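You operate a simulated robot arm through the tools that you are given. There is no shell and no other tool. Be economical: measure what you need, move in short steps, check, and stop when the job is done.

You run a simulated robot arm. Do the job below in one go: nothing can be reset, and whatever is moved stays where it is left.

JOB
Put things in order on the ends bench top. At the end: the mini grey bobbin stands where the mini red bobbin stood; the cream flask stands where the mini white bobbin stood; the mini white bobbin stands where the mini grey bobbin stood; the mini red bobbin stands on top of the grey pulley; the fat grey cap is on the white tub; whatever was shut is shut again. Leave all else as you found it, and nothing knocked over.

Only the result counts: the job must be done as asked and must still hold three seconds after the hand-in. Knocking over, shifting, dropping, spilling or breaking anything else fails it. A push-on lid holds only when it is set on centred and level and pressed home; a screw cap is set on level and turned clockwise until tight.

ROBOT AND FRAMES
A 6-joint arm with a two-finger parallel gripper, fixed in place. Base frame: the origin is at the foot of the arm, x ahead of it, y to its left, z up; the work surface is at about z = 760. Lengths are in mm, angles in degrees, forces in N, time in s.
With the tool pointing down near the work surface it reaches from about 260 to 680 mm from the base axis. Its first joint turns from -66.0 to 66.0 degrees. Payload 2.9 kg.
Tool frame: the origin (TCP) lies between the finger pads and is the grasp point; the fingertips stand 30 mm ahead of it; z points along the fingers, y is the line along which they close. Largest opening 110 mm; finger width 20, thickness 10; the body of the gripper, 48 by 112 mm, starts 55 mm behind the TCP.
Orientation is told as [roll, pitch, yaw] about the base's x, y, z axes, in that order, counted from this pose: with the fingers straight down and closing along the base's y, the tool's x points along the base's -x, its y along +y and its z along -z.

CONTROLS
- The arm moves only by the tool drive_tool. Its argument "moves" is a list that holds one entry, the list of rows, each a list of 7 numbers: the shift along the tool's x, y, z in mm, then the turn, a rotation vector about the tool's x, y, z in degrees, then the gripper command, from -1 (shut) to 1 (fully open), values between in proportion. In form: [[[dx, dy, dz, rx, ry, rz, jaw], ...]]. A call has 1 to 20 rows; each row is the pose to reach, as a shift and turn from the pose commanded when the call began, along the tool's axes at that moment. Each row takes 0.2 s and may step no farther than 50 mm and 8.6 degrees from the row before; otherwise, or with a gripper value out of range, the whole call is refused. Where a pose cannot be reached the arm comes as near as it can. A force on the tool above 40 N (or 10 N above the force at the start of the call, whichever is more), or a blocked arm, ends the call early, and 0.2 s more pass. The fingers move at their own pace (about 108 mm/s each) and stop on an object; they squeeze with about 37 N. The grip force told is the motor's: it shows also when the fingers shut on nothing. Time passes only in rows, and 0.2 s behind the last, so rows that repeat a pose let the fingers close. The reply holds the time, the measured pose of the TCP, the force on the tool along the base axes, the opening and the grip force, in the units named above and with some noise.
- Cameras (640 x 400 px; columns grow to the right, rows downward): "scene" is fixed at [73.8, 431, 1383.5]; the picture's right is [-0.78, -0.62, 0.00], its down [-0.35, 0.45, -0.82] and it looks along [0.51, -0.64, -0.57] (base axes); focal length 350 px, centre (320, 200). "wrist" rides on the gripper at [72, 17, -103] in the tool frame; the picture's right is [-0.23, 0.97, 0.00], its down [-0.76, -0.18, -0.62] and it looks along [-0.61, -0.14, 0.78] (tool axes); focal length 222 px, centre (320, 200). There is no depth. A picture from a camera that has moved, and an enlarged one, comes with that camera's place and axes in the base frame and with its lens.
- grab_frame(camera): a new picture of that camera. The clock stands still meanwhile.
- enlarge(camera, box): a new picture of the part [left, top, right, bottom] of that camera's present view, enlarged. The clock stands still meanwhile.
- job_done(): hands the job in; it is judged then, once.

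Work in short steps. Places have to be worked out from the pictures, the camera data and where the tool is seen: move nearer, look again, correct. Check each grasp and each placing, and mend what went wrong. You have 120 turns and 64 pictures in all, those below and enlarged ones among them. Open the gripper and draw the arm clear of the work before you hand the job in, unless the task says otherwise; then end with one line.

The tools are called after "Call:" by a JSON object that holds its "method" and its "body". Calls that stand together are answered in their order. drive_tool: Moves the arm, as the interface text tells. Its arguments: {"type":"object","properties":{"moves":{"type":"array"}},"required":["moves"]} The other tools are called the same way: grab_frame (camera) takes a picture; enlarge (camera, box) takes an enlarged picture of a part of a camera's view; job_done () hands the job in.

At the start:

```text
time: 0.0
tcp_pos: [365.8, -118.5, 1057.2]
orientation: [0.0, 0.0, -0.1]
ft_force: [-0.4, 0.1, 0.4]
width: 110.3
grip_force: 0.2
```

scene: 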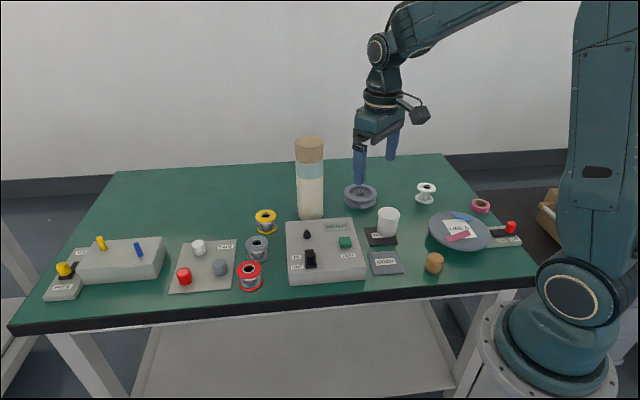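
wrist: 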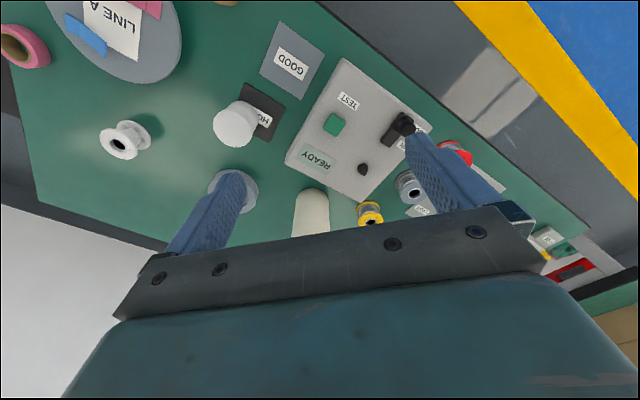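

I'll look closer at the scene to identify the objects.

Call:
{"method": "enlarge", "body": {"camera": "scene", "box": [150, 190, 310, 300]}}

Call:
{"method": "enlarge", "body": {"camera": "scene", "box": [280, 130, 540, 290]}}

Call:
{"method": "enlarge", "body": {"camera": "scene", "box": [30, 210, 190, 310]}}

```text
3.64 times, centred on (230, 245) of scene
camera zoom: at [73.8, 431.0, 1383.5], right [-0.78, -0.62, 0.0], down [-0.35, 0.45, -0.82], along [0.51, -0.64, -0.57], focal length 1271 px, centre (647, 36)
```

zoom: 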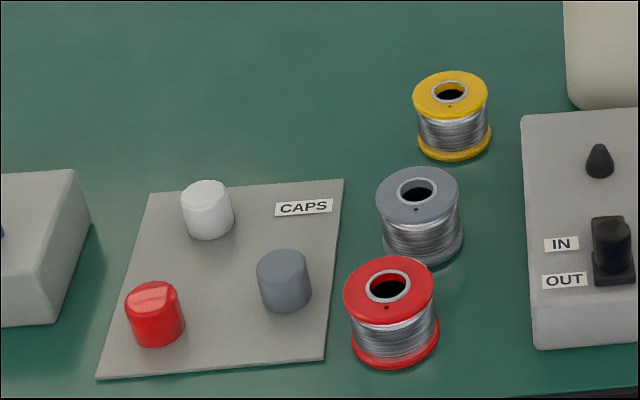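

```text
2.46 times, centred on (410, 210) of scene
camera zoom: at [73.8, 431.0, 1383.5], right [-0.78, -0.62, 0.0], down [-0.35, 0.45, -0.82], along [0.51, -0.64, -0.57], focal length 860 px, centre (98, 175)
```

zoom: 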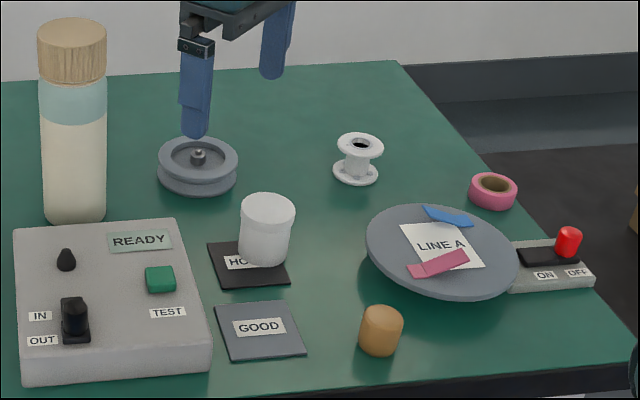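

```text
4.00 times, centred on (110, 260) of scene
camera zoom: at [73.8, 431.0, 1383.5], right [-0.78, -0.62, 0.0], down [-0.35, 0.45, -0.82], along [0.51, -0.64, -0.57], focal length 1398 px, centre (1160, -40)
```

zoom: 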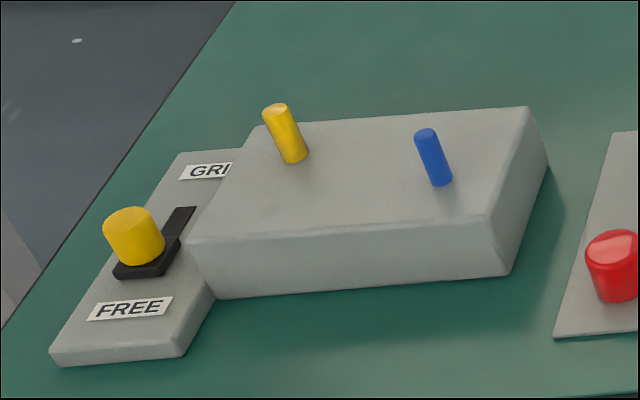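

Bobbins, flask and pulley are found; now I check the tub and caps from the wrist view.

Call:
{"method": "enlarge", "body": {"camera": "wrist", "box": [90, 40, 350, 210]}}

Call:
{"method": "enlarge", "body": {"camera": "scene", "box": [360, 180, 520, 280]}}

```text
2.35 times, centred on (220, 125) of wrist
camera zoom: at [294.4, -101.6, 1160.7], right [0.23, 0.97, 0.0], down [0.76, -0.18, 0.62], along [0.61, -0.14, -0.78], focal length 523 px, centre (555, 376)
```

zoom: 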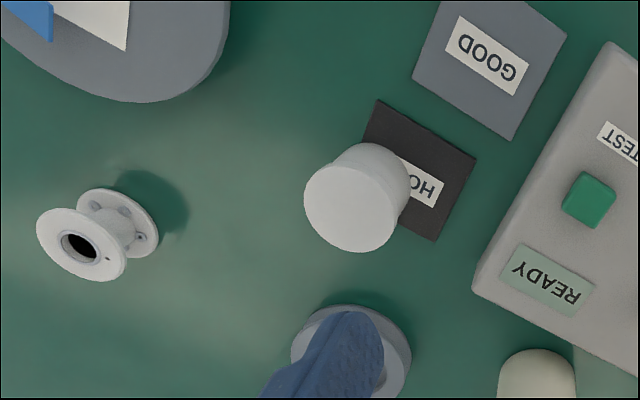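

```text
4.00 times, centred on (440, 230) of scene
camera zoom: at [73.8, 431.0, 1383.5], right [-0.78, -0.62, 0.0], down [-0.35, 0.45, -0.82], along [0.51, -0.64, -0.57], focal length 1398 px, centre (-160, 80)
```

zoom: 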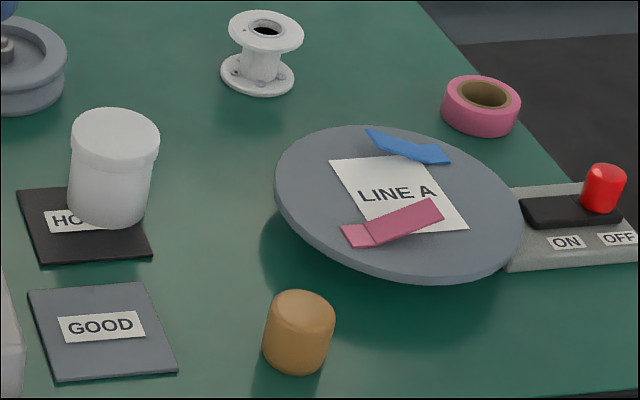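

The tub already carries its lid, so the grey cap simply goes on top of it. I move above the red bobbin (estimated at 540,104) for a close look.

Call:
{"method": "drive_tool", "body": {"moves": [[[-29, 37, 16, 0, 0, 0, 1], [-58, 74, 32, 0, 0, 0, 1], [-87, 111, 48, 0, 0, 0, 1], [-116, 148, 64, 0, 0, 0, 1], [-145, 185, 80, 0, 0, 0, 1], [-174, 222, 97, 0, 0, 0, 1], [-174, 222, 97, 0, 0, 0, 1]]]}}

Call:
{"method": "grab_frame", "body": {"camera": "wrist"}}

```text
time: 1.6
tcp_pos: [544.0, 103.5, 956.1]
orientation: [0.0, 0.0, 0.0]
ft_force: [0.8, -0.3, -0.4]
width: 110.4
grip_force: 0.1
```

```text
56 pictures are left
camera wrist: at [471.9, 120.0, 1061.0], right [0.23, 0.97, 0.0], down [0.76, -0.18, 0.62], along [0.61, -0.14, -0.78], focal length 222 px, centre (320, 200)
```

wrist: 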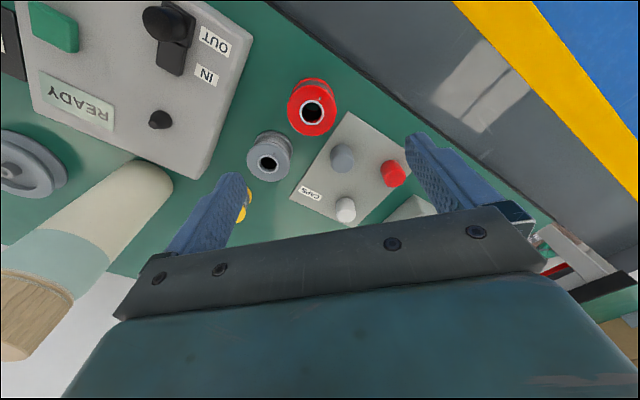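

Red bobbin top appears near (545,95). I move above it at lower height to refine.

Call:
{"method": "drive_tool", "body": {"moves": [[[-1, -4, 35, 0, 0, 0, 1], [-1, -8, 70, 0, 0, 0, 1], [-1, -8, 70, 0, 0, 0, 1]]]}}

Call:
{"method": "grab_frame", "body": {"camera": "wrist"}}

```text
time: 2.4
tcp_pos: [542.6, 93.0, 889.8]
orientation: [0.0, 0.0, 0.0]
ft_force: [0.5, 0.5, -0.3]
width: 109.9
grip_force: 0.1
```

```text
55 pictures are left
camera wrist: at [470.6, 109.9, 993.3], right [0.23, 0.97, 0.0], down [0.76, -0.18, 0.62], along [0.61, -0.14, -0.78], focal length 222 px, centre (320, 200)
```

wrist: 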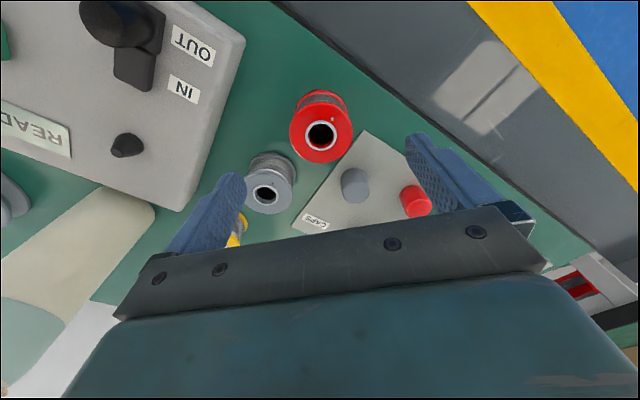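

Red bobbin at about (545,94), 56 mm wide. Lower to the grasp height and check before closing.

Call:
{"method": "drive_tool", "body": {"moves": [[[-2, 1, 40, 0, 0, 0, 1], [-2, 1, 75, 0, 0, 0, 1], [-2, 1, 94, 0, 0, 0, 1], [-2, 1, 94, 0, 0, 0, 1]]]}}

Call:
{"method": "grab_frame", "body": {"camera": "wrist"}}

```text
time: 3.4
tcp_pos: [542.6, 95.0, 796.4]
orientation: [0.0, 0.0, 0.0]
ft_force: [-0.3, -0.6, -0.7]
width: 109.6
grip_force: 0.0
```

```text
54 pictures are left
camera wrist: at [469.9, 112.0, 900.5], right [0.23, 0.97, 0.0], down [0.76, -0.18, 0.62], along [0.61, -0.14, -0.78], focal length 222 px, centre (320, 200)
```

wrist: 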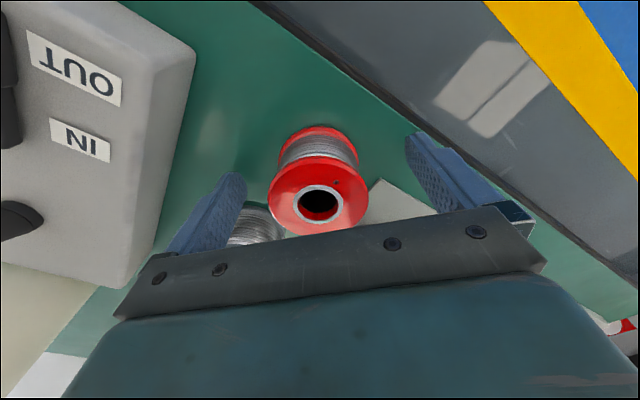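

Well centred. I nudge 2 mm in x and close.

Call:
{"method": "drive_tool", "body": {"moves": [[[-2, 0, 0, 0, 0, 0, 0.5], [-2, 0, 0, 0, 0, 0, -0.5], [-2, 0, 0, 0, 0, 0, -1], [-2, 0, 0, 0, 0, 0, -1], [-2, 0, 0, 0, 0, 0, -1]]]}}

```text
time: 4.6
tcp_pos: [543.7, 95.4, 796.7]
orientation: [0.0, 0.1, 0.0]
ft_force: [0.2, -2.1, 2.7]
width: 54.9
grip_force: 37.4
```

Grip is firm at 55 mm (site: 544,95). I lift and carry it around in front of the flask to above the pulley.

Call:
{"method": "drive_tool", "body": {"moves": [[[0, 0, -45, 0, 0, 0, -1], [0, 0, -90, 0, 0, 0, -1], [0, 0, -135, 0, 0, 0, -1], [30, -38, -150, 0, 0, 0, -1], [60, -76, -150, 0, 0, 0, -1], [90, -114, -150, 0, 0, 0, -1], [90, -160, -150, 0, 0, 0, -1], [90, -206, -150, 0, 0, 0, -1], [90, -252, -150, 0, 0, 0, -1], [90, -298, -150, 0, 0, 0, -1], [90, -344, -150, 0, 0, 0, -1], [70, -388, -150, 0, 0, 0, -1], [46, -410, -150, 0, 0, 0, -1], [22, -426, -150, 0, 0, 0, -1], [22, -426, -150, 0, 0, 0, -1]]]}}

Call:
{"method": "grab_frame", "body": {"camera": "wrist"}}

Call:
{"method": "grab_frame", "body": {"camera": "scene"}}

```text
refused: row 4 steps farther than a row can; nothing moved
```

```text
53 pictures are left
camera wrist: at [472.1, 112.1, 900.5], right [0.23, 0.97, 0.0], down [0.76, -0.18, 0.62], along [0.61, -0.14, -0.78], focal length 222 px, centre (320, 200)
```

wrist: 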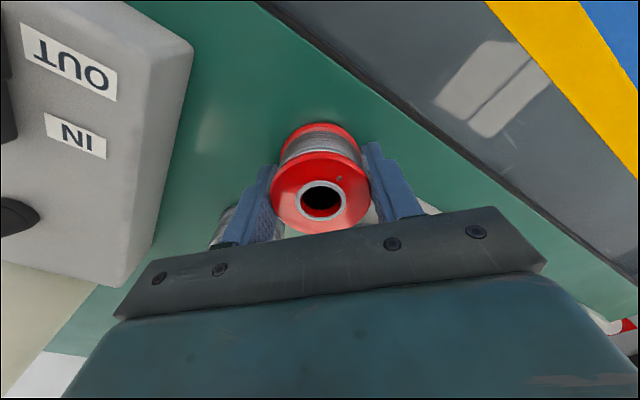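

```text
52 pictures are left
```

scene: 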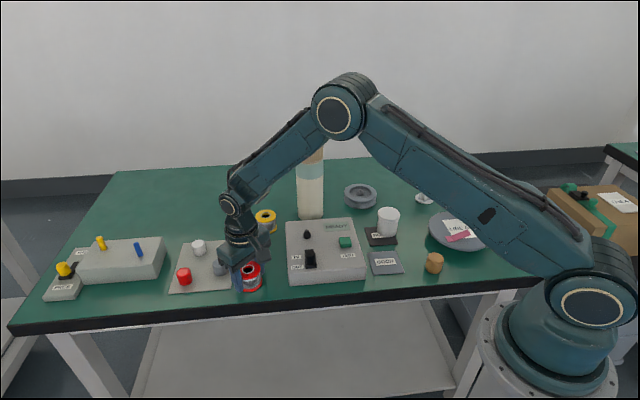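

Refused because of one over-long step; I resend with a shorter one.

Call:
{"method": "drive_tool", "body": {"moves": [[[0, 0, -45, 0, 0, 0, -1], [0, 0, -90, 0, 0, 0, -1], [0, 0, -135, 0, 0, 0, -1], [30, -36, -145, 0, 0, 0, -1], [60, -74, -150, 0, 0, 0, -1], [90, -112, -150, 0, 0, 0, -1], [90, -158, -150, 0, 0, 0, -1], [90, -204, -150, 0, 0, 0, -1], [90, -250, -150, 0, 0, 0, -1], [90, -296, -150, 0, 0, 0, -1], [90, -344, -150, 0, 0, 0, -1], [70, -386, -150, 0, 0, 0, -1], [46, -410, -150, 0, 0, 0, -1], [22, -426, -150, 0, 0, 0, -1], [22, -426, -150, 0, 0, 0, -1]]]}}

Call:
{"method": "grab_frame", "body": {"camera": "wrist"}}

```text
time: 7.8
tcp_pos: [521.0, -324.8, 945.2]
orientation: [-0.1, 0.0, -0.1]
ft_force: [0.7, -0.1, -1.6]
width: 54.9
grip_force: 37.6
```

```text
51 pictures are left
camera wrist: at [450.1, -309.1, 1049.2], right [0.23, 0.97, 0.0], down [0.76, -0.18, 0.62], along [0.61, -0.14, -0.78], focal length 222 px, centre (320, 200)
```

wrist: 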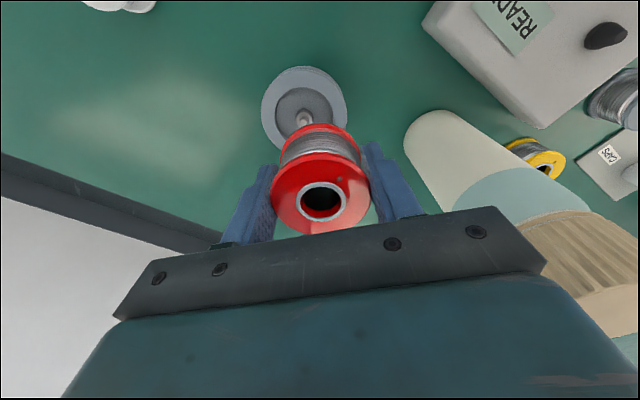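

The pulley with its centre pin is visible; enlarge to measure it.

Call:
{"method": "enlarge", "body": {"camera": "wrist", "box": [240, 50, 400, 150]}}

Call:
{"method": "enlarge", "body": {"camera": "scene", "box": [320, 150, 400, 220]}}

```text
4.00 times, centred on (320, 100) of wrist
camera zoom: at [450.1, -309.1, 1049.2], right [0.23, 0.97, 0.0], down [0.76, -0.18, 0.62], along [0.61, -0.14, -0.78], focal length 888 px, centre (320, 600)
```

zoom: 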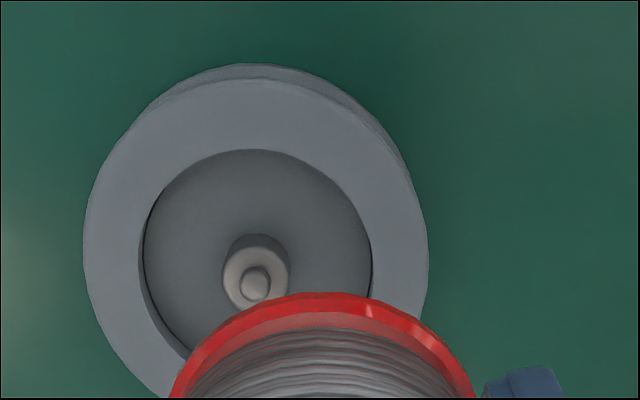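

```text
5.71 times, centred on (360, 185) of scene
camera zoom: at [73.8, 430.9, 1383.5], right [-0.78, -0.62, 0.0], down [-0.35, 0.45, -0.82], along [0.51, -0.64, -0.57], focal length 1997 px, centre (91, 286)
```

zoom: 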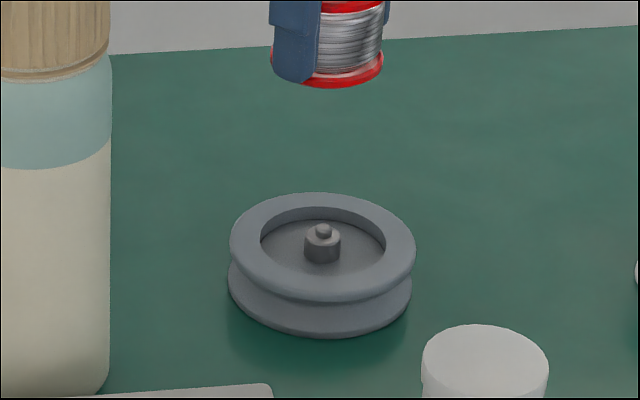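

Pulley centre works out to (528.5,-345), with a hub ~18–19 mm the bobbin bore should slip over. I move over it and down to just above the hub, then check both views.

Call:
{"method": "drive_tool", "body": {"moves": [[[-4.5, -19.5, 0, 0, 0, 0, -1], [-4.5, -19.5, 40, 0, 0, 0, -1], [-4.5, -19.5, 82, 0, 0, 0, -1], [-4.5, -19.5, 82, 0, 0, 0, -1]]]}}

Call:
{"method": "enlarge", "body": {"camera": "scene", "box": [320, 150, 400, 220]}}

Call:
{"method": "enlarge", "body": {"camera": "wrist", "box": [220, 70, 420, 240]}}

```text
time: 8.8
tcp_pos: [528.9, -346.5, 860.1]
orientation: [0.1, -0.1, 0.1]
ft_force: [-0.9, -0.4, -1.5]
width: 55.1
grip_force: 36.7
```

```text
5.71 times, centred on (360, 185) of scene
camera zoom: at [73.8, 431.0, 1383.5], right [-0.78, -0.62, 0.0], down [-0.35, 0.45, -0.82], along [0.51, -0.64, -0.57], focal length 1997 px, centre (91, 286)
```

zoom: 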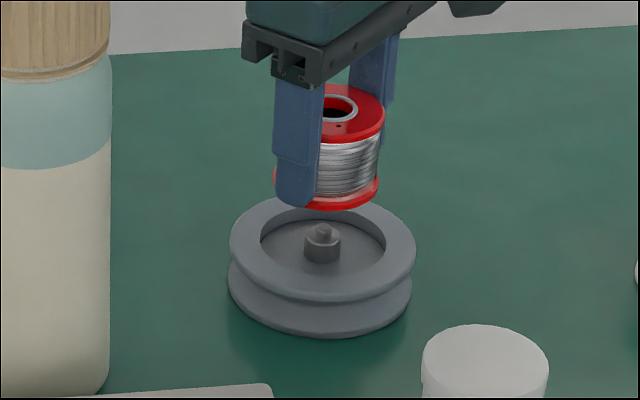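

```text
2.35 times, centred on (320, 155) of wrist
camera zoom: at [457.1, -329.8, 965.2], right [0.23, 0.97, 0.0], down [0.76, -0.18, 0.62], along [0.61, -0.14, -0.78], focal length 523 px, centre (320, 306)
```

zoom: 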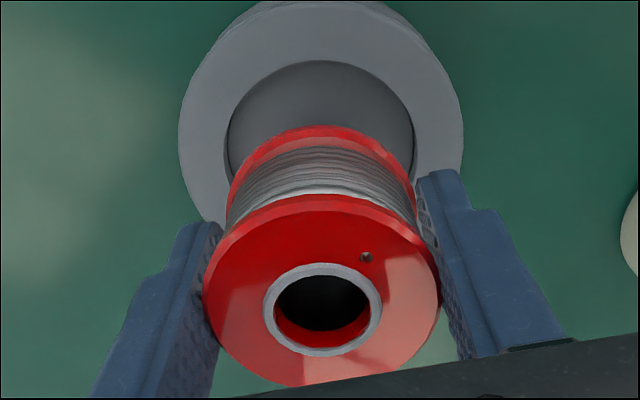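

Aligned within about a millimetre in both views. I lower gently over the hub with a 0.5 mm correction and watch the force.

Call:
{"method": "drive_tool", "body": {"moves": [[[-0.5, 0, 8, 0, 0, 0, -1], [-0.5, 0, 14, 0, 0, 0, -1], [-0.5, 0, 18, 0, 0, 0, -1], [-0.5, 0, 22, 0, 0, 0, -1], [-0.5, 0, 26, 0, 0, 0, -1], [-0.5, 0, 29, 0, 0, 0, -1]]]}}

Call:
{"method": "enlarge", "body": {"camera": "scene", "box": [320, 150, 400, 220]}}

```text
time: 10.2
tcp_pos: [530.1, -347.5, 833.2]
orientation: [0.0, 0.0, 0.0]
ft_force: [0.8, 0.3, -0.7]
width: 54.5
grip_force: 36.7
```

```text
5.71 times, centred on (360, 185) of scene
camera zoom: at [73.8, 431.0, 1383.5], right [-0.78, -0.62, 0.0], down [-0.35, 0.45, -0.82], along [0.51, -0.64, -0.57], focal length 1997 px, centre (91, 286)
```

zoom: 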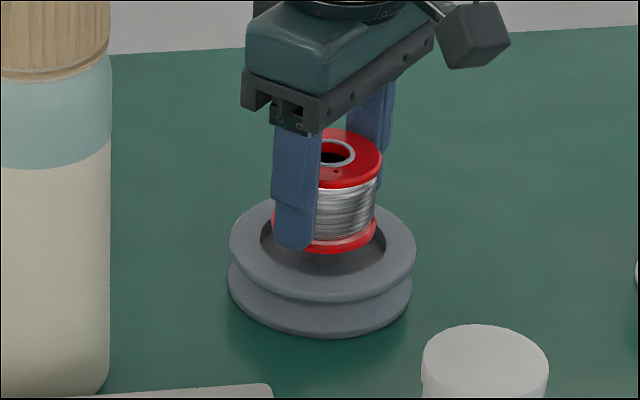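

No contact yet; continue lowering in small steps.

Call:
{"method": "drive_tool", "body": {"moves": [[[0, 0, 2, 0, 0, 0, -1], [0, 0, 4, 0, 0, 0, -1], [0, 0, 6, 0, 0, 0, -1], [0, 0, 8, 0, 0, 0, -1]]]}}

Call:
{"method": "enlarge", "body": {"camera": "scene", "box": [320, 150, 400, 220]}}

Call:
{"method": "enlarge", "body": {"camera": "wrist", "box": [220, 70, 420, 240]}}

```text
time: 11.2
tcp_pos: [528.6, -349.8, 826.2]
orientation: [0.0, 0.0, 0.0]
ft_force: [-0.8, 0.1, 0.5]
width: 55.0
grip_force: 37.5
```

```text
5.71 times, centred on (360, 185) of scene
camera zoom: at [73.8, 431.0, 1383.5], right [-0.78, -0.62, 0.0], down [-0.35, 0.45, -0.82], along [0.51, -0.64, -0.57], focal length 1997 px, centre (91, 286)
```

zoom: 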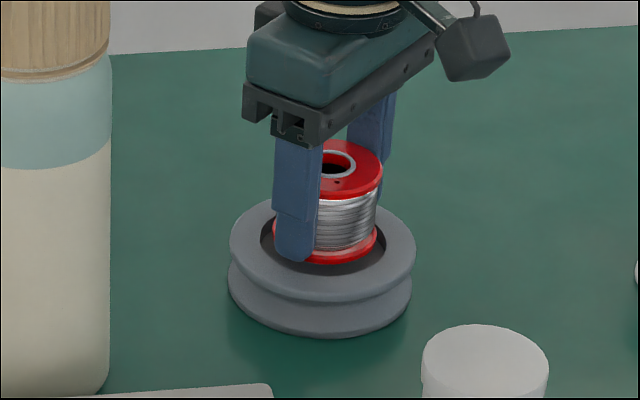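

```text
2.35 times, centred on (320, 155) of wrist
camera zoom: at [457.0, -332.5, 930.5], right [0.23, 0.97, 0.0], down [0.76, -0.18, 0.62], along [0.61, -0.14, -0.78], focal length 523 px, centre (320, 306)
```

zoom: 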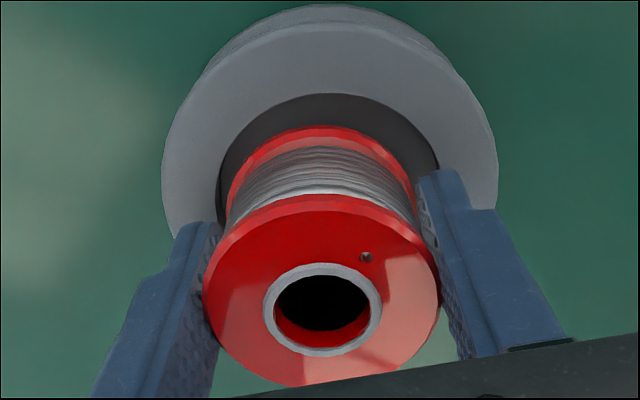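

The wrist view shows a 2.6 mm drift in y relative to the pulley. I raise slightly, correct, and look again.

Call:
{"method": "drive_tool", "body": {"moves": [[[0, 0, -8, 0, 0, 0, -1], [0, 2.6, -8, 0, 0, 0, -1], [0, 2.6, -8, 0, 0, 0, -1]]]}}

Call:
{"method": "enlarge", "body": {"camera": "wrist", "box": [220, 70, 420, 240]}}

Call:
{"method": "enlarge", "body": {"camera": "scene", "box": [340, 165, 390, 215]}}

```text
time: 12.0
tcp_pos: [529.0, -345.5, 834.5]
orientation: [0.0, 0.0, 0.0]
ft_force: [0.3, -0.5, -1.0]
width: 54.9
grip_force: 37.1
```

```text
2.35 times, centred on (320, 155) of wrist
camera zoom: at [457.2, -329.8, 938.2], right [0.23, 0.97, 0.0], down [0.76, -0.18, 0.62], along [0.61, -0.14, -0.78], focal length 523 px, centre (320, 306)
```

zoom: 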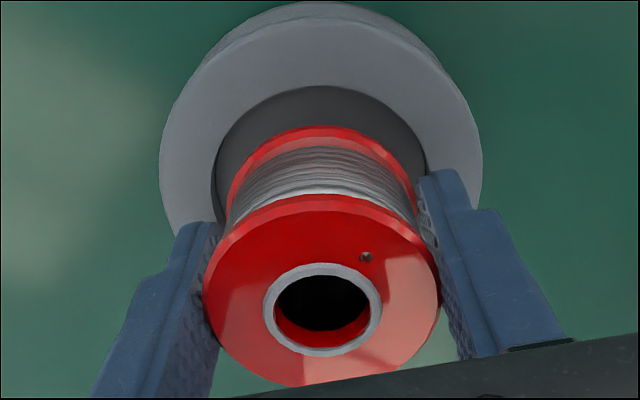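

```text
8.00 times, centred on (365, 190) of scene
camera zoom: at [73.8, 431.0, 1383.5], right [-0.78, -0.62, 0.0], down [-0.35, 0.45, -0.82], along [0.51, -0.64, -0.57], focal length 2796 px, centre (-40, 280)
```

zoom: 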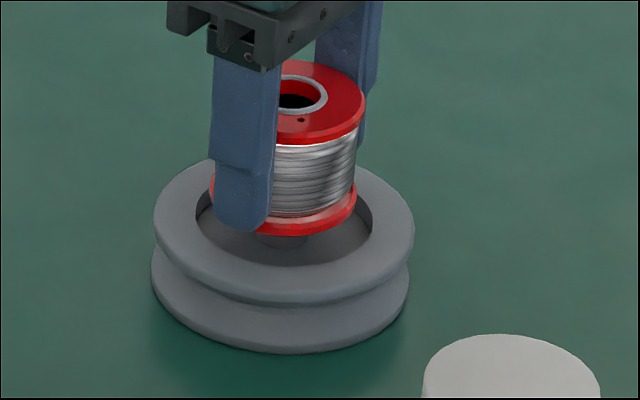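

Now centred in both views. Lower again.

Call:
{"method": "drive_tool", "body": {"moves": [[[0, 0, 2, 0, 0, 0, -1], [0, 0, 4, 0, 0, 0, -1], [0, 0, 6, 0, 0, 0, -1], [0, 0, 8, 0, 0, 0, -1], [0, 0, 10, 0, 0, 0, -1], [0, 0, 12, 0, 0, 0, -1]]]}}

Call:
{"method": "enlarge", "body": {"camera": "wrist", "box": [220, 70, 420, 240]}}

Call:
{"method": "enlarge", "body": {"camera": "scene", "box": [340, 165, 390, 215]}}

```text
time: 13.4
tcp_pos: [529.0, -346.6, 826.0]
orientation: [-0.3, -0.3, 0.0]
ft_force: [-8.6, 3.7, 29.8]
width: 54.9
grip_force: 37.5
```

```text
2.35 times, centred on (320, 155) of wrist
camera zoom: at [456.7, -330.0, 929.8], right [0.23, 0.97, 0.0], down [0.76, -0.18, 0.63], along [0.61, -0.14, -0.78], focal length 523 px, centre (320, 306)
```

zoom: 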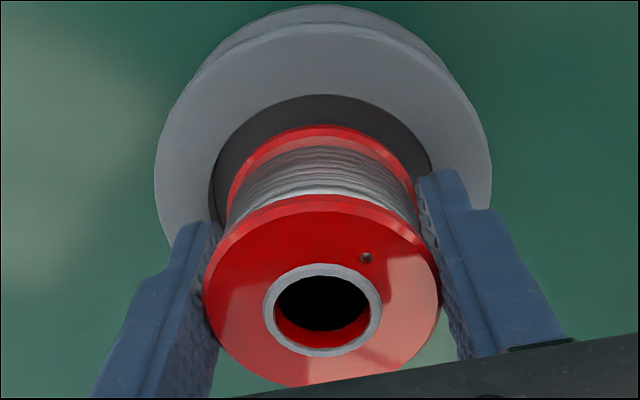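

```text
8.00 times, centred on (365, 190) of scene
camera zoom: at [73.1, 431.4, 1383.4], right [-0.78, -0.62, 0.0], down [-0.35, 0.45, -0.82], along [0.51, -0.64, -0.57], focal length 2796 px, centre (-40, 280)
```

zoom: 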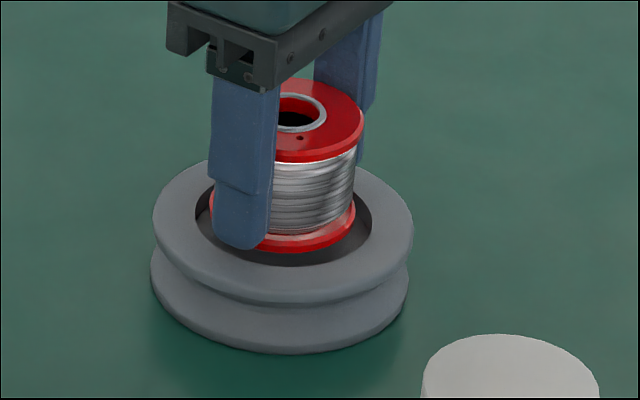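

Contact of 30 N at TCP z≈826: most likely the fingertips meet the pulley rim before the bobbin reaches the recess floor. I'll back off, set the bobbin on free bench nearby, and re-grip it higher so it can seat fully.

Call:
{"method": "drive_tool", "body": {"moves": [[[0, 0, -20, 0, 0, 0, -1], [0, 0, -45, 0, 0, 0, -1], [45, -11, -45, 0, 0, 0, -1], [89, -22, -45, 0, 0, 0, -1], [89, -22, -20, 0, 0, 0, -1], [89, -22, -20, 0, 0, 0, -1]]]}}

```text
time: 14.8
tcp_pos: [440.3, -368.7, 838.1]
orientation: [0.0, 0.0, 0.0]
ft_force: [0.2, -0.3, -0.6]
width: 55.2
grip_force: 37.1
```

Clear spot. Lower to the bench (contact expected near TCP z≈797).

Call:
{"method": "drive_tool", "body": {"moves": [[[0, 0, 20, 0, 0, 0, -1], [0, 0, 34, 0, 0, 0, -1], [0, 0, 38, 0, 0, 0, -1], [0, 0, 40, 0, 0, 0, -1], [0, 0, 41, 0, 0, 0, -1], [0, 0, 42, 0, 0, 0, -1]]]}}

```text
time: 16.2
tcp_pos: [441.1, -368.0, 801.3]
orientation: [0.0, 0.1, 0.0]
ft_force: [-0.1, 0.4, -0.5]
width: 54.9
grip_force: 37.0
```

Not down yet; continue in 1 mm-scale steps.

Call:
{"method": "drive_tool", "body": {"moves": [[[0, 0, 1, 0, 0, 0, -1], [0, 0, 2, 0, 0, 0, -1], [0, 0, 3, 0, 0, 0, -1], [0, 0, 4, 0, 0, 0, -1], [0, 0, 5, 0, 0, 0, -1]]]}}

```text
time: 17.4
tcp_pos: [440.0, -368.1, 795.7]
orientation: [0.0, -0.1, 0.1]
ft_force: [-2.8, 6.1, 10.2]
width: 55.1
grip_force: 37.0
```

Touchdown (10 N). I open, raise 14 mm and re-grip higher.

Call:
{"method": "drive_tool", "body": {"moves": [[[0, 0, 4, 0, 0, 0, 0.3], [0, 0, 4, 0, 0, 0, 0.5], [0, 0, 4, 0, 0, 0, 0.5], [0, 0, -6, 0, 0, 0, 0.5], [0, 0, -12, 0, 0, 0, 0.5], [0, 0, -12, 0, 0, 0, 0.5]]]}}

Call:
{"method": "enlarge", "body": {"camera": "wrist", "box": [220, 100, 420, 250]}}

```text
time: 18.8
tcp_pos: [440.6, -368.5, 808.5]
orientation: [0.0, 0.1, 0.0]
ft_force: [0.4, 0.2, -0.2]
width: 82.5
grip_force: 0.1
```

```text
2.67 times, centred on (320, 175) of wrist
camera zoom: at [367.8, -351.6, 912.4], right [0.23, 0.97, 0.0], down [0.76, -0.18, 0.62], along [0.61, -0.14, -0.78], focal length 592 px, centre (320, 267)
```

zoom: 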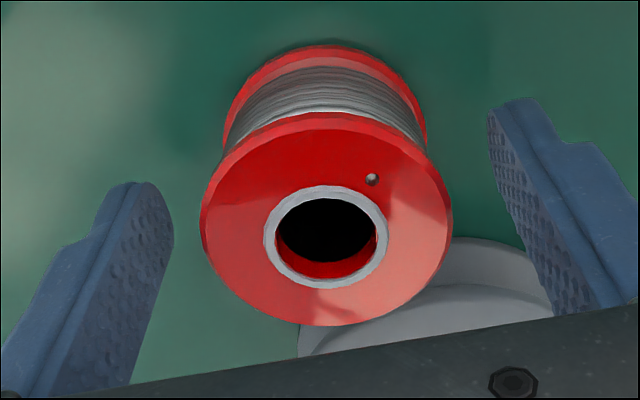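

Re-centre by 2 mm in x and close at this height.

Call:
{"method": "drive_tool", "body": {"moves": [[[-2, 0.5, 0, 0, 0, 0, 0.3], [-2, 0.5, 0, 0, 0, 0, -0.3], [-2, 0.5, 0, 0, 0, 0, -1], [-2, 0.5, 0, 0, 0, 0, -1], [-2, 0.5, -25, 0, 0, 0, -1], [-2, 0.5, -60, 0, 0, 0, -1], [-2, 0.5, -60, 0, 0, 0, -1]]]}}

Call:
{"method": "enlarge", "body": {"camera": "wrist", "box": [220, 70, 420, 240]}}

```text
time: 20.4
tcp_pos: [442.7, -369.6, 870.3]
orientation: [0.0, 0.0, 0.1]
ft_force: [-0.3, -0.3, -1.0]
width: 55.0
grip_force: 36.9
```

```text
2.35 times, centred on (320, 155) of wrist
camera zoom: at [370.8, -351.3, 973.4], right [0.23, 0.97, 0.0], down [0.76, -0.18, 0.62], along [0.61, -0.14, -0.78], focal length 523 px, centre (320, 306)
```

zoom: 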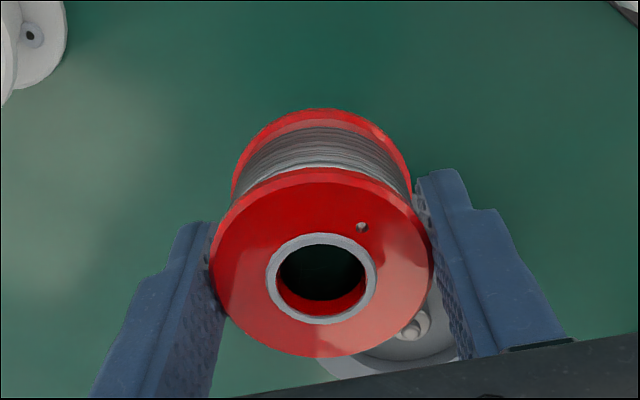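

Held properly, clearance fine. Move back over the pulley and verify alignment.

Call:
{"method": "drive_tool", "body": {"moves": [[[-44, 11, 0, 0, 0, 0, -1], [-87.4, 21.4, 0, 0, 0, 0, -1], [-87.4, 21.4, 12, 0, 0, 0, -1], [-87.4, 21.4, 12, 0, 0, 0, -1]]]}}

Call:
{"method": "enlarge", "body": {"camera": "wrist", "box": [220, 70, 420, 240]}}

Call:
{"method": "enlarge", "body": {"camera": "scene", "box": [340, 165, 390, 215]}}

```text
time: 21.4
tcp_pos: [529.3, -348.5, 855.4]
orientation: [0.0, -0.1, 0.0]
ft_force: [0.7, -0.9, -0.7]
width: 55.1
grip_force: 37.3
```

```text
2.35 times, centred on (320, 155) of wrist
camera zoom: at [457.4, -330.7, 960.4], right [0.23, 0.97, 0.0], down [0.76, -0.18, 0.62], along [0.61, -0.14, -0.78], focal length 523 px, centre (320, 306)
```

zoom: 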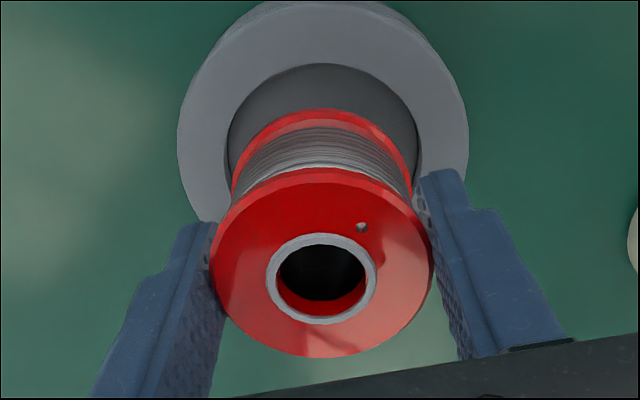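

```text
8.00 times, centred on (365, 190) of scene
camera zoom: at [73.8, 431.0, 1383.5], right [-0.78, -0.62, 0.0], down [-0.35, 0.45, -0.82], along [0.51, -0.64, -0.57], focal length 2796 px, centre (-40, 280)
```

zoom: 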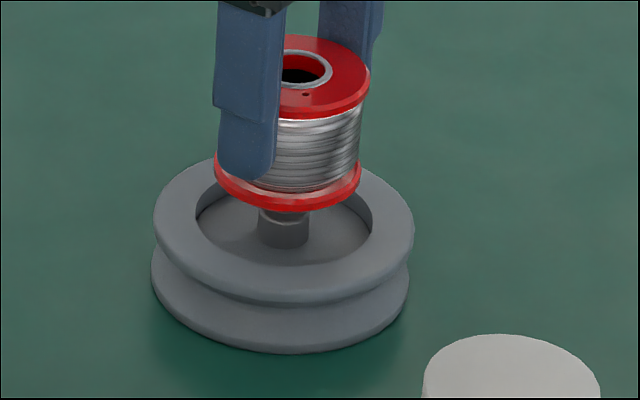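

About 0.6 mm off; correct by (+0.4,+0.5) and lower until seated.

Call:
{"method": "drive_tool", "body": {"moves": [[[-0.4, 0.5, 4, 0, 0, 0, -1], [-0.4, 0.5, 8, 0, 0, 0, -1], [-0.4, 0.5, 11, 0, 0, 0, -1], [-0.4, 0.5, 14, 0, 0, 0, -1], [-0.4, 0.5, 16, 0, 0, 0, -1], [-0.4, 0.5, 18, 0, 0, 0, -1], [-0.4, 0.5, 20, 0, 0, 0, -1], [-0.4, 0.5, 22, 0, 0, 0, -1], [-0.4, 0.5, 24, 0, 0, 0, -1]]]}}

Call:
{"method": "enlarge", "body": {"camera": "wrist", "box": [220, 70, 420, 240]}}

Call:
{"method": "enlarge", "body": {"camera": "scene", "box": [340, 165, 390, 215]}}

```text
time: 23.4
tcp_pos: [530.0, -344.8, 835.1]
orientation: [-0.2, -0.4, 0.1]
ft_force: [-5.9, 1.3, 29.7]
width: 55.1
grip_force: 36.8
```

```text
2.35 times, centred on (320, 155) of wrist
camera zoom: at [457.1, -328.8, 938.8], right [0.23, 0.97, 0.0], down [0.76, -0.17, 0.63], along [0.61, -0.14, -0.78], focal length 523 px, centre (320, 306)
```

zoom: 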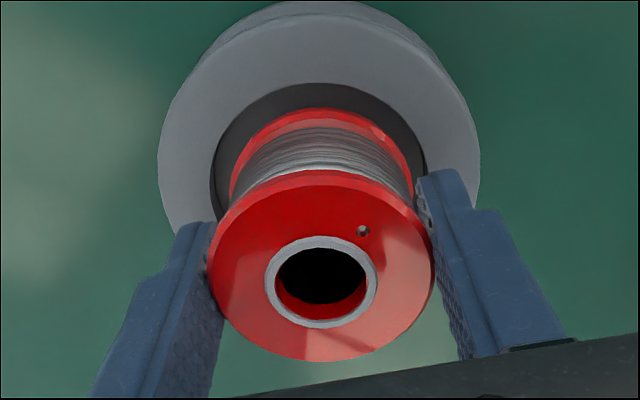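

```text
8.00 times, centred on (365, 190) of scene
camera zoom: at [73.2, 431.3, 1383.5], right [-0.78, -0.62, 0.0], down [-0.35, 0.45, -0.82], along [0.51, -0.64, -0.57], focal length 2796 px, centre (-40, 280)
```

zoom: 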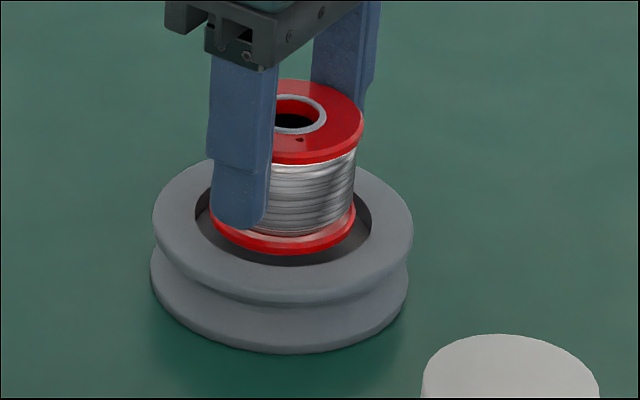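

The stop height is the same as before, so it isn't the fingers. Zoom strongly on the contact region.

Call:
{"method": "enlarge", "body": {"camera": "scene", "box": [352, 180, 384, 200]}}

```text
16.00 times, centred on (368, 190) of scene
camera zoom: at [73.2, 431.3, 1383.5], right [-0.78, -0.62, 0.0], down [-0.35, 0.45, -0.82], along [0.51, -0.64, -0.57], focal length 5592 px, centre (-448, 360)
```

zoom: 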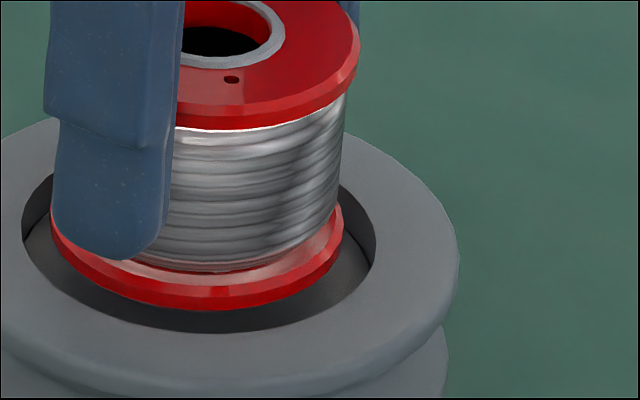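

The bobbin base sits about level with the rim, centred, and the stop height repeats – it rests on the pulley. I ease the pressure and open gently, then look.

Call:
{"method": "drive_tool", "body": {"moves": [[[0, 0, -1, 0, 0, 0, -1], [0, 0, -2, 0, 0, 0, -1], [0, 0, -2, 0, 0, 0, -1]]]}}

```text
time: 24.2
tcp_pos: [530.9, -346.8, 835.6]
orientation: [-0.1, -0.2, 0.1]
ft_force: [3.5, 4.3, 20.2]
width: 54.7
grip_force: 37.2
```

Call:
{"method": "drive_tool", "body": {"moves": [[[0, 0, -0.6, 0, 0, 0, -1], [0, 0, -1.2, 0, 0, 0, -1], [0, 0, -1.6, 0, 0, 0, -1], [0, 0, -1.6, 0, 0, 0, -1]]]}}

```text
time: 25.2
tcp_pos: [527.0, -346.3, 834.7]
orientation: [0.1, 0.0, -0.1]
ft_force: [5.2, -1.3, 12.4]
width: 54.8
grip_force: 37.2
```

Force is down to ~12 N, so contact is light. Now open a little.

Call:
{"method": "drive_tool", "body": {"moves": [[[0, 0, -0.8, 0, 0, 0, -0.8], [0, 0, -0.8, 0, 0, 0, 0.15], [0, 0, -0.8, 0, 0, 0, 0.2], [0, 0, -0.8, 0, 0, 0, 0.3], [0, 0, -0.8, 0, 0, 0, 0.3]]]}}

Call:
{"method": "enlarge", "body": {"camera": "scene", "box": [340, 165, 390, 215]}}

Call:
{"method": "enlarge", "body": {"camera": "wrist", "box": [220, 70, 420, 240]}}

```text
time: 26.4
tcp_pos: [530.1, -346.6, 835.9]
orientation: [0.0, 0.0, -0.1]
ft_force: [-0.7, -0.1, -0.7]
width: 71.4
grip_force: 0.1
```

```text
8.00 times, centred on (365, 190) of scene
camera zoom: at [73.8, 431.0, 1383.5], right [-0.78, -0.62, 0.0], down [-0.35, 0.45, -0.82], along [0.51, -0.64, -0.57], focal length 2796 px, centre (-40, 280)
```

zoom: 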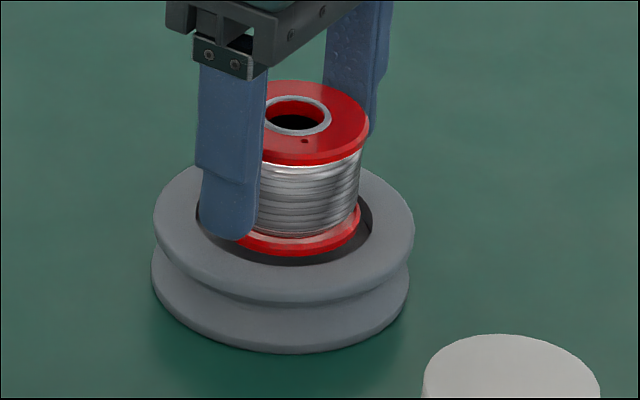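

```text
2.35 times, centred on (320, 155) of wrist
camera zoom: at [457.0, -328.7, 939.6], right [0.23, 0.97, 0.0], down [0.76, -0.18, 0.62], along [0.61, -0.14, -0.78], focal length 523 px, centre (320, 306)
```

zoom: 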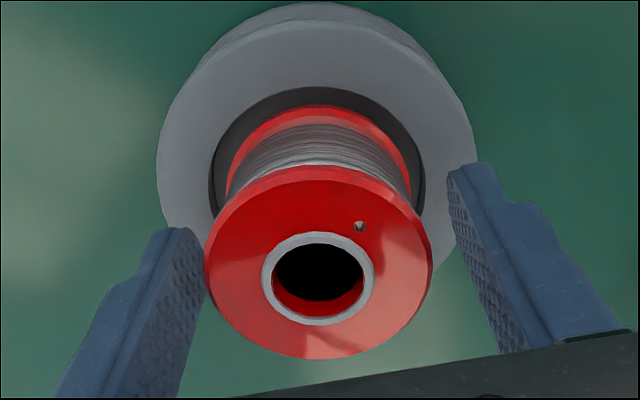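

The red bobbin stands level on the pulley. I open fully, rise straight up, and travel round the flask to above the grey bobbin (~598,20).

Call:
{"method": "drive_tool", "body": {"moves": [[[0, 0, 0, 0, 0, 0, 1], [0, 0, 0, 0, 0, 0, 1], [0, 0, -30, 0, 0, 0, 1], [0, 0, -70, 0, 0, 0, 1], [0, 0, -110, 0, 0, 0, 1], [38, 28, -110, 0, 0, 0, 1], [75, 56, -110, 0, 0, 0, 1], [75, 104, -110, 0, 0, 0, 1], [75, 152, -110, 0, 0, 0, 1], [75, 200, -110, 0, 0, 0, 1], [75, 248, -110, 0, 0, 0, 1], [75, 296, -110, 0, 0, 0, 1], [75, 340, -110, 0, 0, 0, 1], [40, 366, -110, 0, 0, 0, 1], [0, 366, -110, 0, 0, 0, 1], [-40, 366, -110, 0, 0, 0, 1], [-67, 366, -80, 0, 0, 0, 1], [-67, 366, -50, 0, 0, 0, 1], [-67, 366, -50, 0, 0, 0, 1]]]}}

Call:
{"method": "grab_frame", "body": {"camera": "wrist"}}

Call:
{"method": "enlarge", "body": {"camera": "scene", "box": [280, 130, 440, 230]}}

```text
time: 30.4
tcp_pos: [599.0, 21.4, 887.8]
orientation: [-0.1, 0.0, -0.1]
ft_force: [0.2, -0.1, -1.0]
width: 109.9
grip_force: 0.2
```

```text
30 pictures are left
camera wrist: at [526.8, 38.2, 991.6], right [0.23, 0.97, 0.0], down [0.76, -0.18, 0.62], along [0.61, -0.14, -0.78], focal length 222 px, centre (320, 200)
```

wrist: 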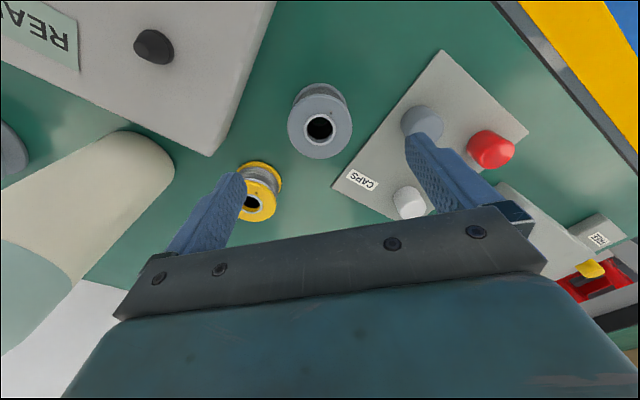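

```text
4.00 times, centred on (360, 180) of scene
camera zoom: at [73.8, 431.0, 1383.5], right [-0.78, -0.62, 0.0], down [-0.35, 0.45, -0.82], along [0.51, -0.64, -0.57], focal length 1398 px, centre (160, 280)
```

zoom: 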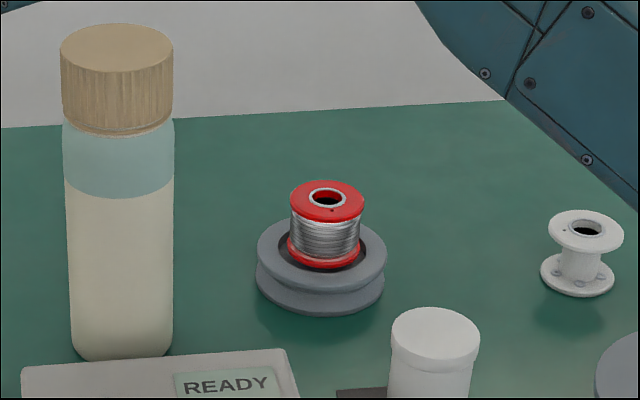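

Red bobbin stands well on the pulley. Grey bobbin is at about (596,23); descend and grasp.

Call:
{"method": "drive_tool", "body": {"moves": [[[2.5, 1.5, 30, 0, 0, 0, 0.7], [2.5, 1.5, 65, 0, 0, 0, 0.6], [2.5, 1.5, 91, 0, 0, 0, 0.6], [2.5, 1.5, 91, 0, 0, 0, 0.6], [2.5, 1.5, 91, 0, 0, 0, 0.6]]]}}

Call:
{"method": "grab_frame", "body": {"camera": "wrist"}}

```text
time: 31.6
tcp_pos: [593.0, 21.4, 795.5]
orientation: [-0.1, 0.1, 0.0]
ft_force: [-0.3, -0.1, -0.6]
width: 88.2
grip_force: 0.1
```

```text
28 pictures are left
camera wrist: at [520.7, 37.9, 898.3], right [0.23, 0.97, 0.0], down [0.76, -0.18, 0.62], along [0.61, -0.14, -0.78], focal length 222 px, centre (320, 200)
```

wrist: 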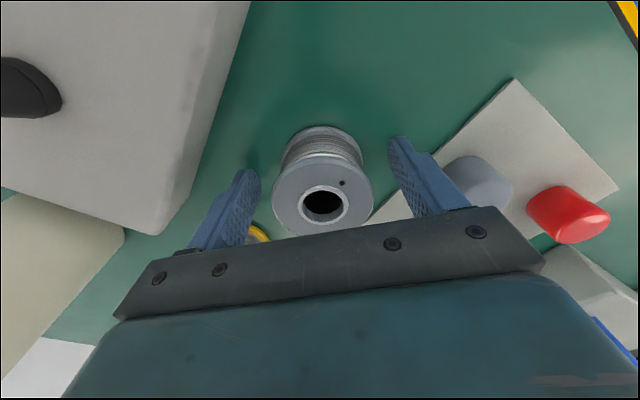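

Close on the grey bobbin after a (+3,+1) correction, lift, and carry it to above the red's old site.

Call:
{"method": "drive_tool", "body": {"moves": [[[-3, 1, 0, 0, 0, 0, 0.3], [-3, 1, 0, 0, 0, 0, -0.5], [-3, 1, 0, 0, 0, 0, -1], [-3, 1, 0, 0, 0, 0, -1], [-3, 1, -30, 0, 0, 0, -1], [-3, 1, -60, 0, 0, 0, -1], [22, 37, -60, 0, 0, 0, -1], [47.3, 73.9, -60, 0, 0, 0, -1], [47.3, 73.9, -40, 0, 0, 0, -1], [47.3, 73.9, -20, 0, 0, 0, -1], [47.3, 73.9, -20, 0, 0, 0, -1]]]}}

Call:
{"method": "grab_frame", "body": {"camera": "wrist"}}

```text
time: 34.0
tcp_pos: [548.9, 95.1, 816.0]
orientation: [0.0, 0.0, 0.0]
ft_force: [-0.1, 0.2, -1.5]
width: 55.1
grip_force: 37.7
```

```text
27 pictures are left
camera wrist: at [477.1, 111.3, 920.1], right [0.23, 0.97, 0.0], down [0.76, -0.18, 0.62], along [0.61, -0.14, -0.78], focal length 222 px, centre (320, 200)
```

wrist: 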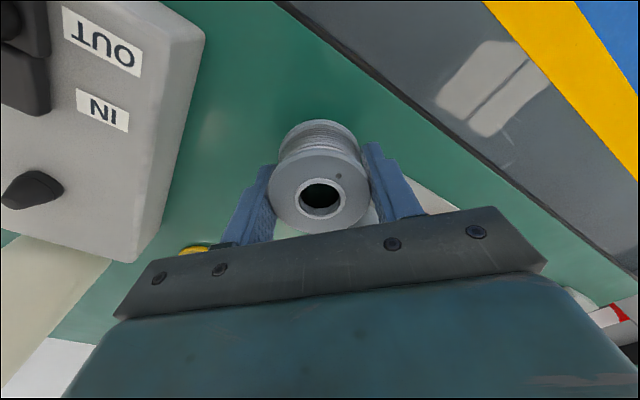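

Axis is at about (548,95), target (546,95.3). Correct and lower to contact.

Call:
{"method": "drive_tool", "body": {"moves": [[[1.8, 0, 8, 0, 0, 0, -1], [1.8, 0, 14, 0, 0, 0, -1], [1.8, 0, 17, 0, 0, 0, -1], [1.8, 0, 19, 0, 0, 0, -1], [1.8, 0, 20, 0, 0, 0, -1], [1.8, 0, 21, 0, 0, 0, -1]]]}}

```text
time: 35.4
tcp_pos: [544.5, 96.2, 795.6]
orientation: [-0.1, 0.0, -0.1]
ft_force: [-6.6, -7.1, 20.6]
width: 55.2
grip_force: 37.1
```

Touchdown at z≈795.6. Ease slightly, open partly, rise and look.

Call:
{"method": "drive_tool", "body": {"moves": [[[0, 0, -1, 0, 0, 0, -1], [0, 0, -1, 0, 0, 0, 0.2], [0, 0, -1, 0, 0, 0, 0.5], [0, 0, -1, 0, 0, 0, 0.6], [0, 0, -30, 0, 0, 0, 0.6], [0, 0, -75, 0, 0, 0, 0.8], [0, 0, -92, 0, 0, 0, 1], [0, 0, -92, 0, 0, 0, 1]]]}}

Call:
{"method": "grab_frame", "body": {"camera": "wrist"}}

```text
time: 37.2
tcp_pos: [545.6, 97.3, 886.4]
orientation: [0.0, 0.0, 0.0]
ft_force: [-0.1, -0.5, -0.4]
width: 109.8
grip_force: 0.1
```

```text
26 pictures are left
camera wrist: at [472.7, 112.9, 990.0], right [0.23, 0.97, 0.0], down [0.76, -0.18, 0.62], along [0.61, -0.14, -0.78], focal length 222 px, centre (320, 200)
```

wrist: 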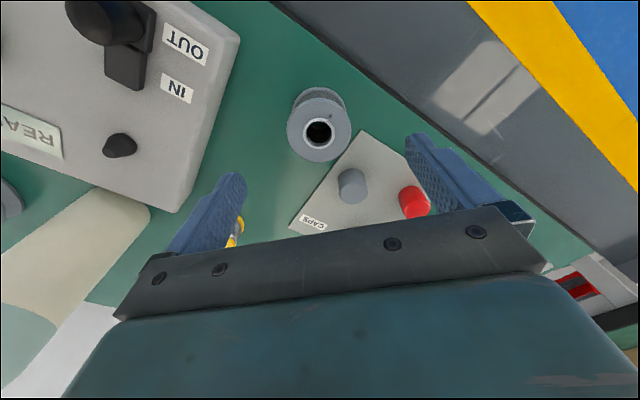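

Grey now stands where red stood (within ~2 mm). Next: travel to above the white bobbin (~374,-469).

Call:
{"method": "drive_tool", "body": {"moves": [[[0, 0, -35, 0, 0, 0, 1], [0, 0, -65, 0, 0, 0, 1], [13, -43.5, -65, 0, 0, 0, 1], [26, -87, -65, 0, 0, 0, 1], [39, -130.5, -65, 0, 0, 0, 1], [52, -174, -65, 0, 0, 0, 1], [65, -217.5, -65, 0, 0, 0, 1], [78, -261, -65, 0, 0, 0, 1], [91, -304.5, -65, 0, 0, 0, 1], [104, -348, -65, 0, 0, 0, 1], [117, -391.5, -65, 0, 0, 0, 1], [130, -435, -65, 0, 0, 0, 1], [143, -478.5, -65, 0, 0, 0, 1], [156, -522, -65, 0, 0, 0, 1], [170, -566, -65, 0, 0, 0, 1], [170, -566, -30, 0, 0, 0, 1], [170, -566, 0, 0, 0, 0, 1], [170, -566, 0, 0, 0, 0, 1]]]}}

Call:
{"method": "grab_frame", "body": {"camera": "wrist"}}

```text
time: 41.0
tcp_pos: [376.4, -471.2, 884.9]
orientation: [0.0, -0.1, 0.0]
ft_force: [-0.3, 0.2, -0.2]
width: 110.1
grip_force: 0.1
```

```text
25 pictures are left
camera wrist: at [303.4, -454.4, 989.1], right [0.23, 0.97, 0.0], down [0.76, -0.18, 0.62], along [0.61, -0.14, -0.78], focal length 222 px, centre (320, 200)
```

wrist: 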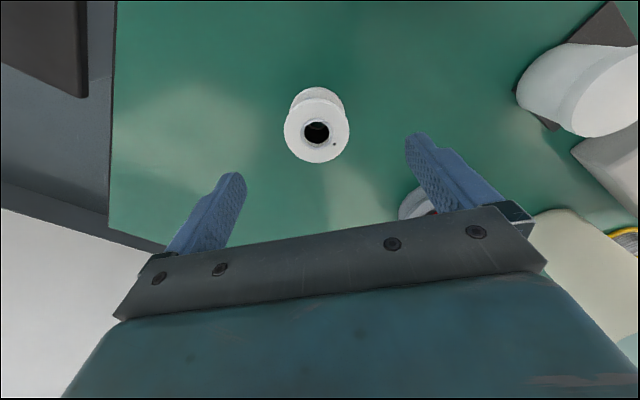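

White bobbin at about (374,-473). Descend to grasp height and verify.

Call:
{"method": "drive_tool", "body": {"moves": [[[0.5, -1.5, 30, 0, 0, 0, 0.7], [0.5, -1.5, 65, 0, 0, 0, 0.6], [0.5, -1.5, 89, 0, 0, 0, 0.6], [0.5, -1.5, 89, 0, 0, 0, 0.6], [0.5, -1.5, 89, 0, 0, 0, 0.6]]]}}

Call:
{"method": "grab_frame", "body": {"camera": "wrist"}}

```text
time: 42.2
tcp_pos: [375.7, -472.3, 796.7]
orientation: [0.0, 0.0, -0.1]
ft_force: [-0.1, 0.5, 0.1]
width: 87.8
grip_force: 0.1
```

```text
24 pictures are left
camera wrist: at [303.1, -455.6, 900.9], right [0.23, 0.97, 0.0], down [0.76, -0.18, 0.62], along [0.61, -0.14, -0.78], focal length 222 px, centre (320, 200)
```

wrist: 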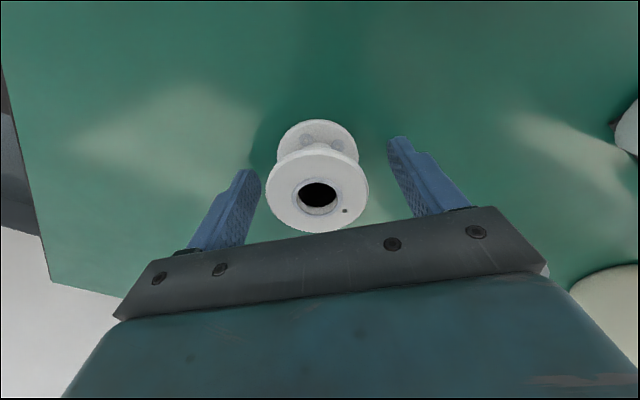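

Centred. Close and lift.

Call:
{"method": "drive_tool", "body": {"moves": [[[0.8, -1, 0, 0, 0, 0, 0.3], [0.8, -1, 0, 0, 0, 0, -0.5], [0.8, -1, 0, 0, 0, 0, -1], [0.8, -1, 0, 0, 0, 0, -1], [0.8, -1, -35, 0, 0, 0, -1], [0.8, -1, -80, 0, 0, 0, -1], [0.8, -1, -125, 0, 0, 0, -1], [0.8, -1, -150, 0, 0, 0, -1]]]}}

```text
time: 44.0
tcp_pos: [376.9, -473.3, 946.1]
orientation: [-0.1, 0.0, 0.0]
ft_force: [0.7, 0.3, -0.7]
width: 54.4
grip_force: 36.8
```

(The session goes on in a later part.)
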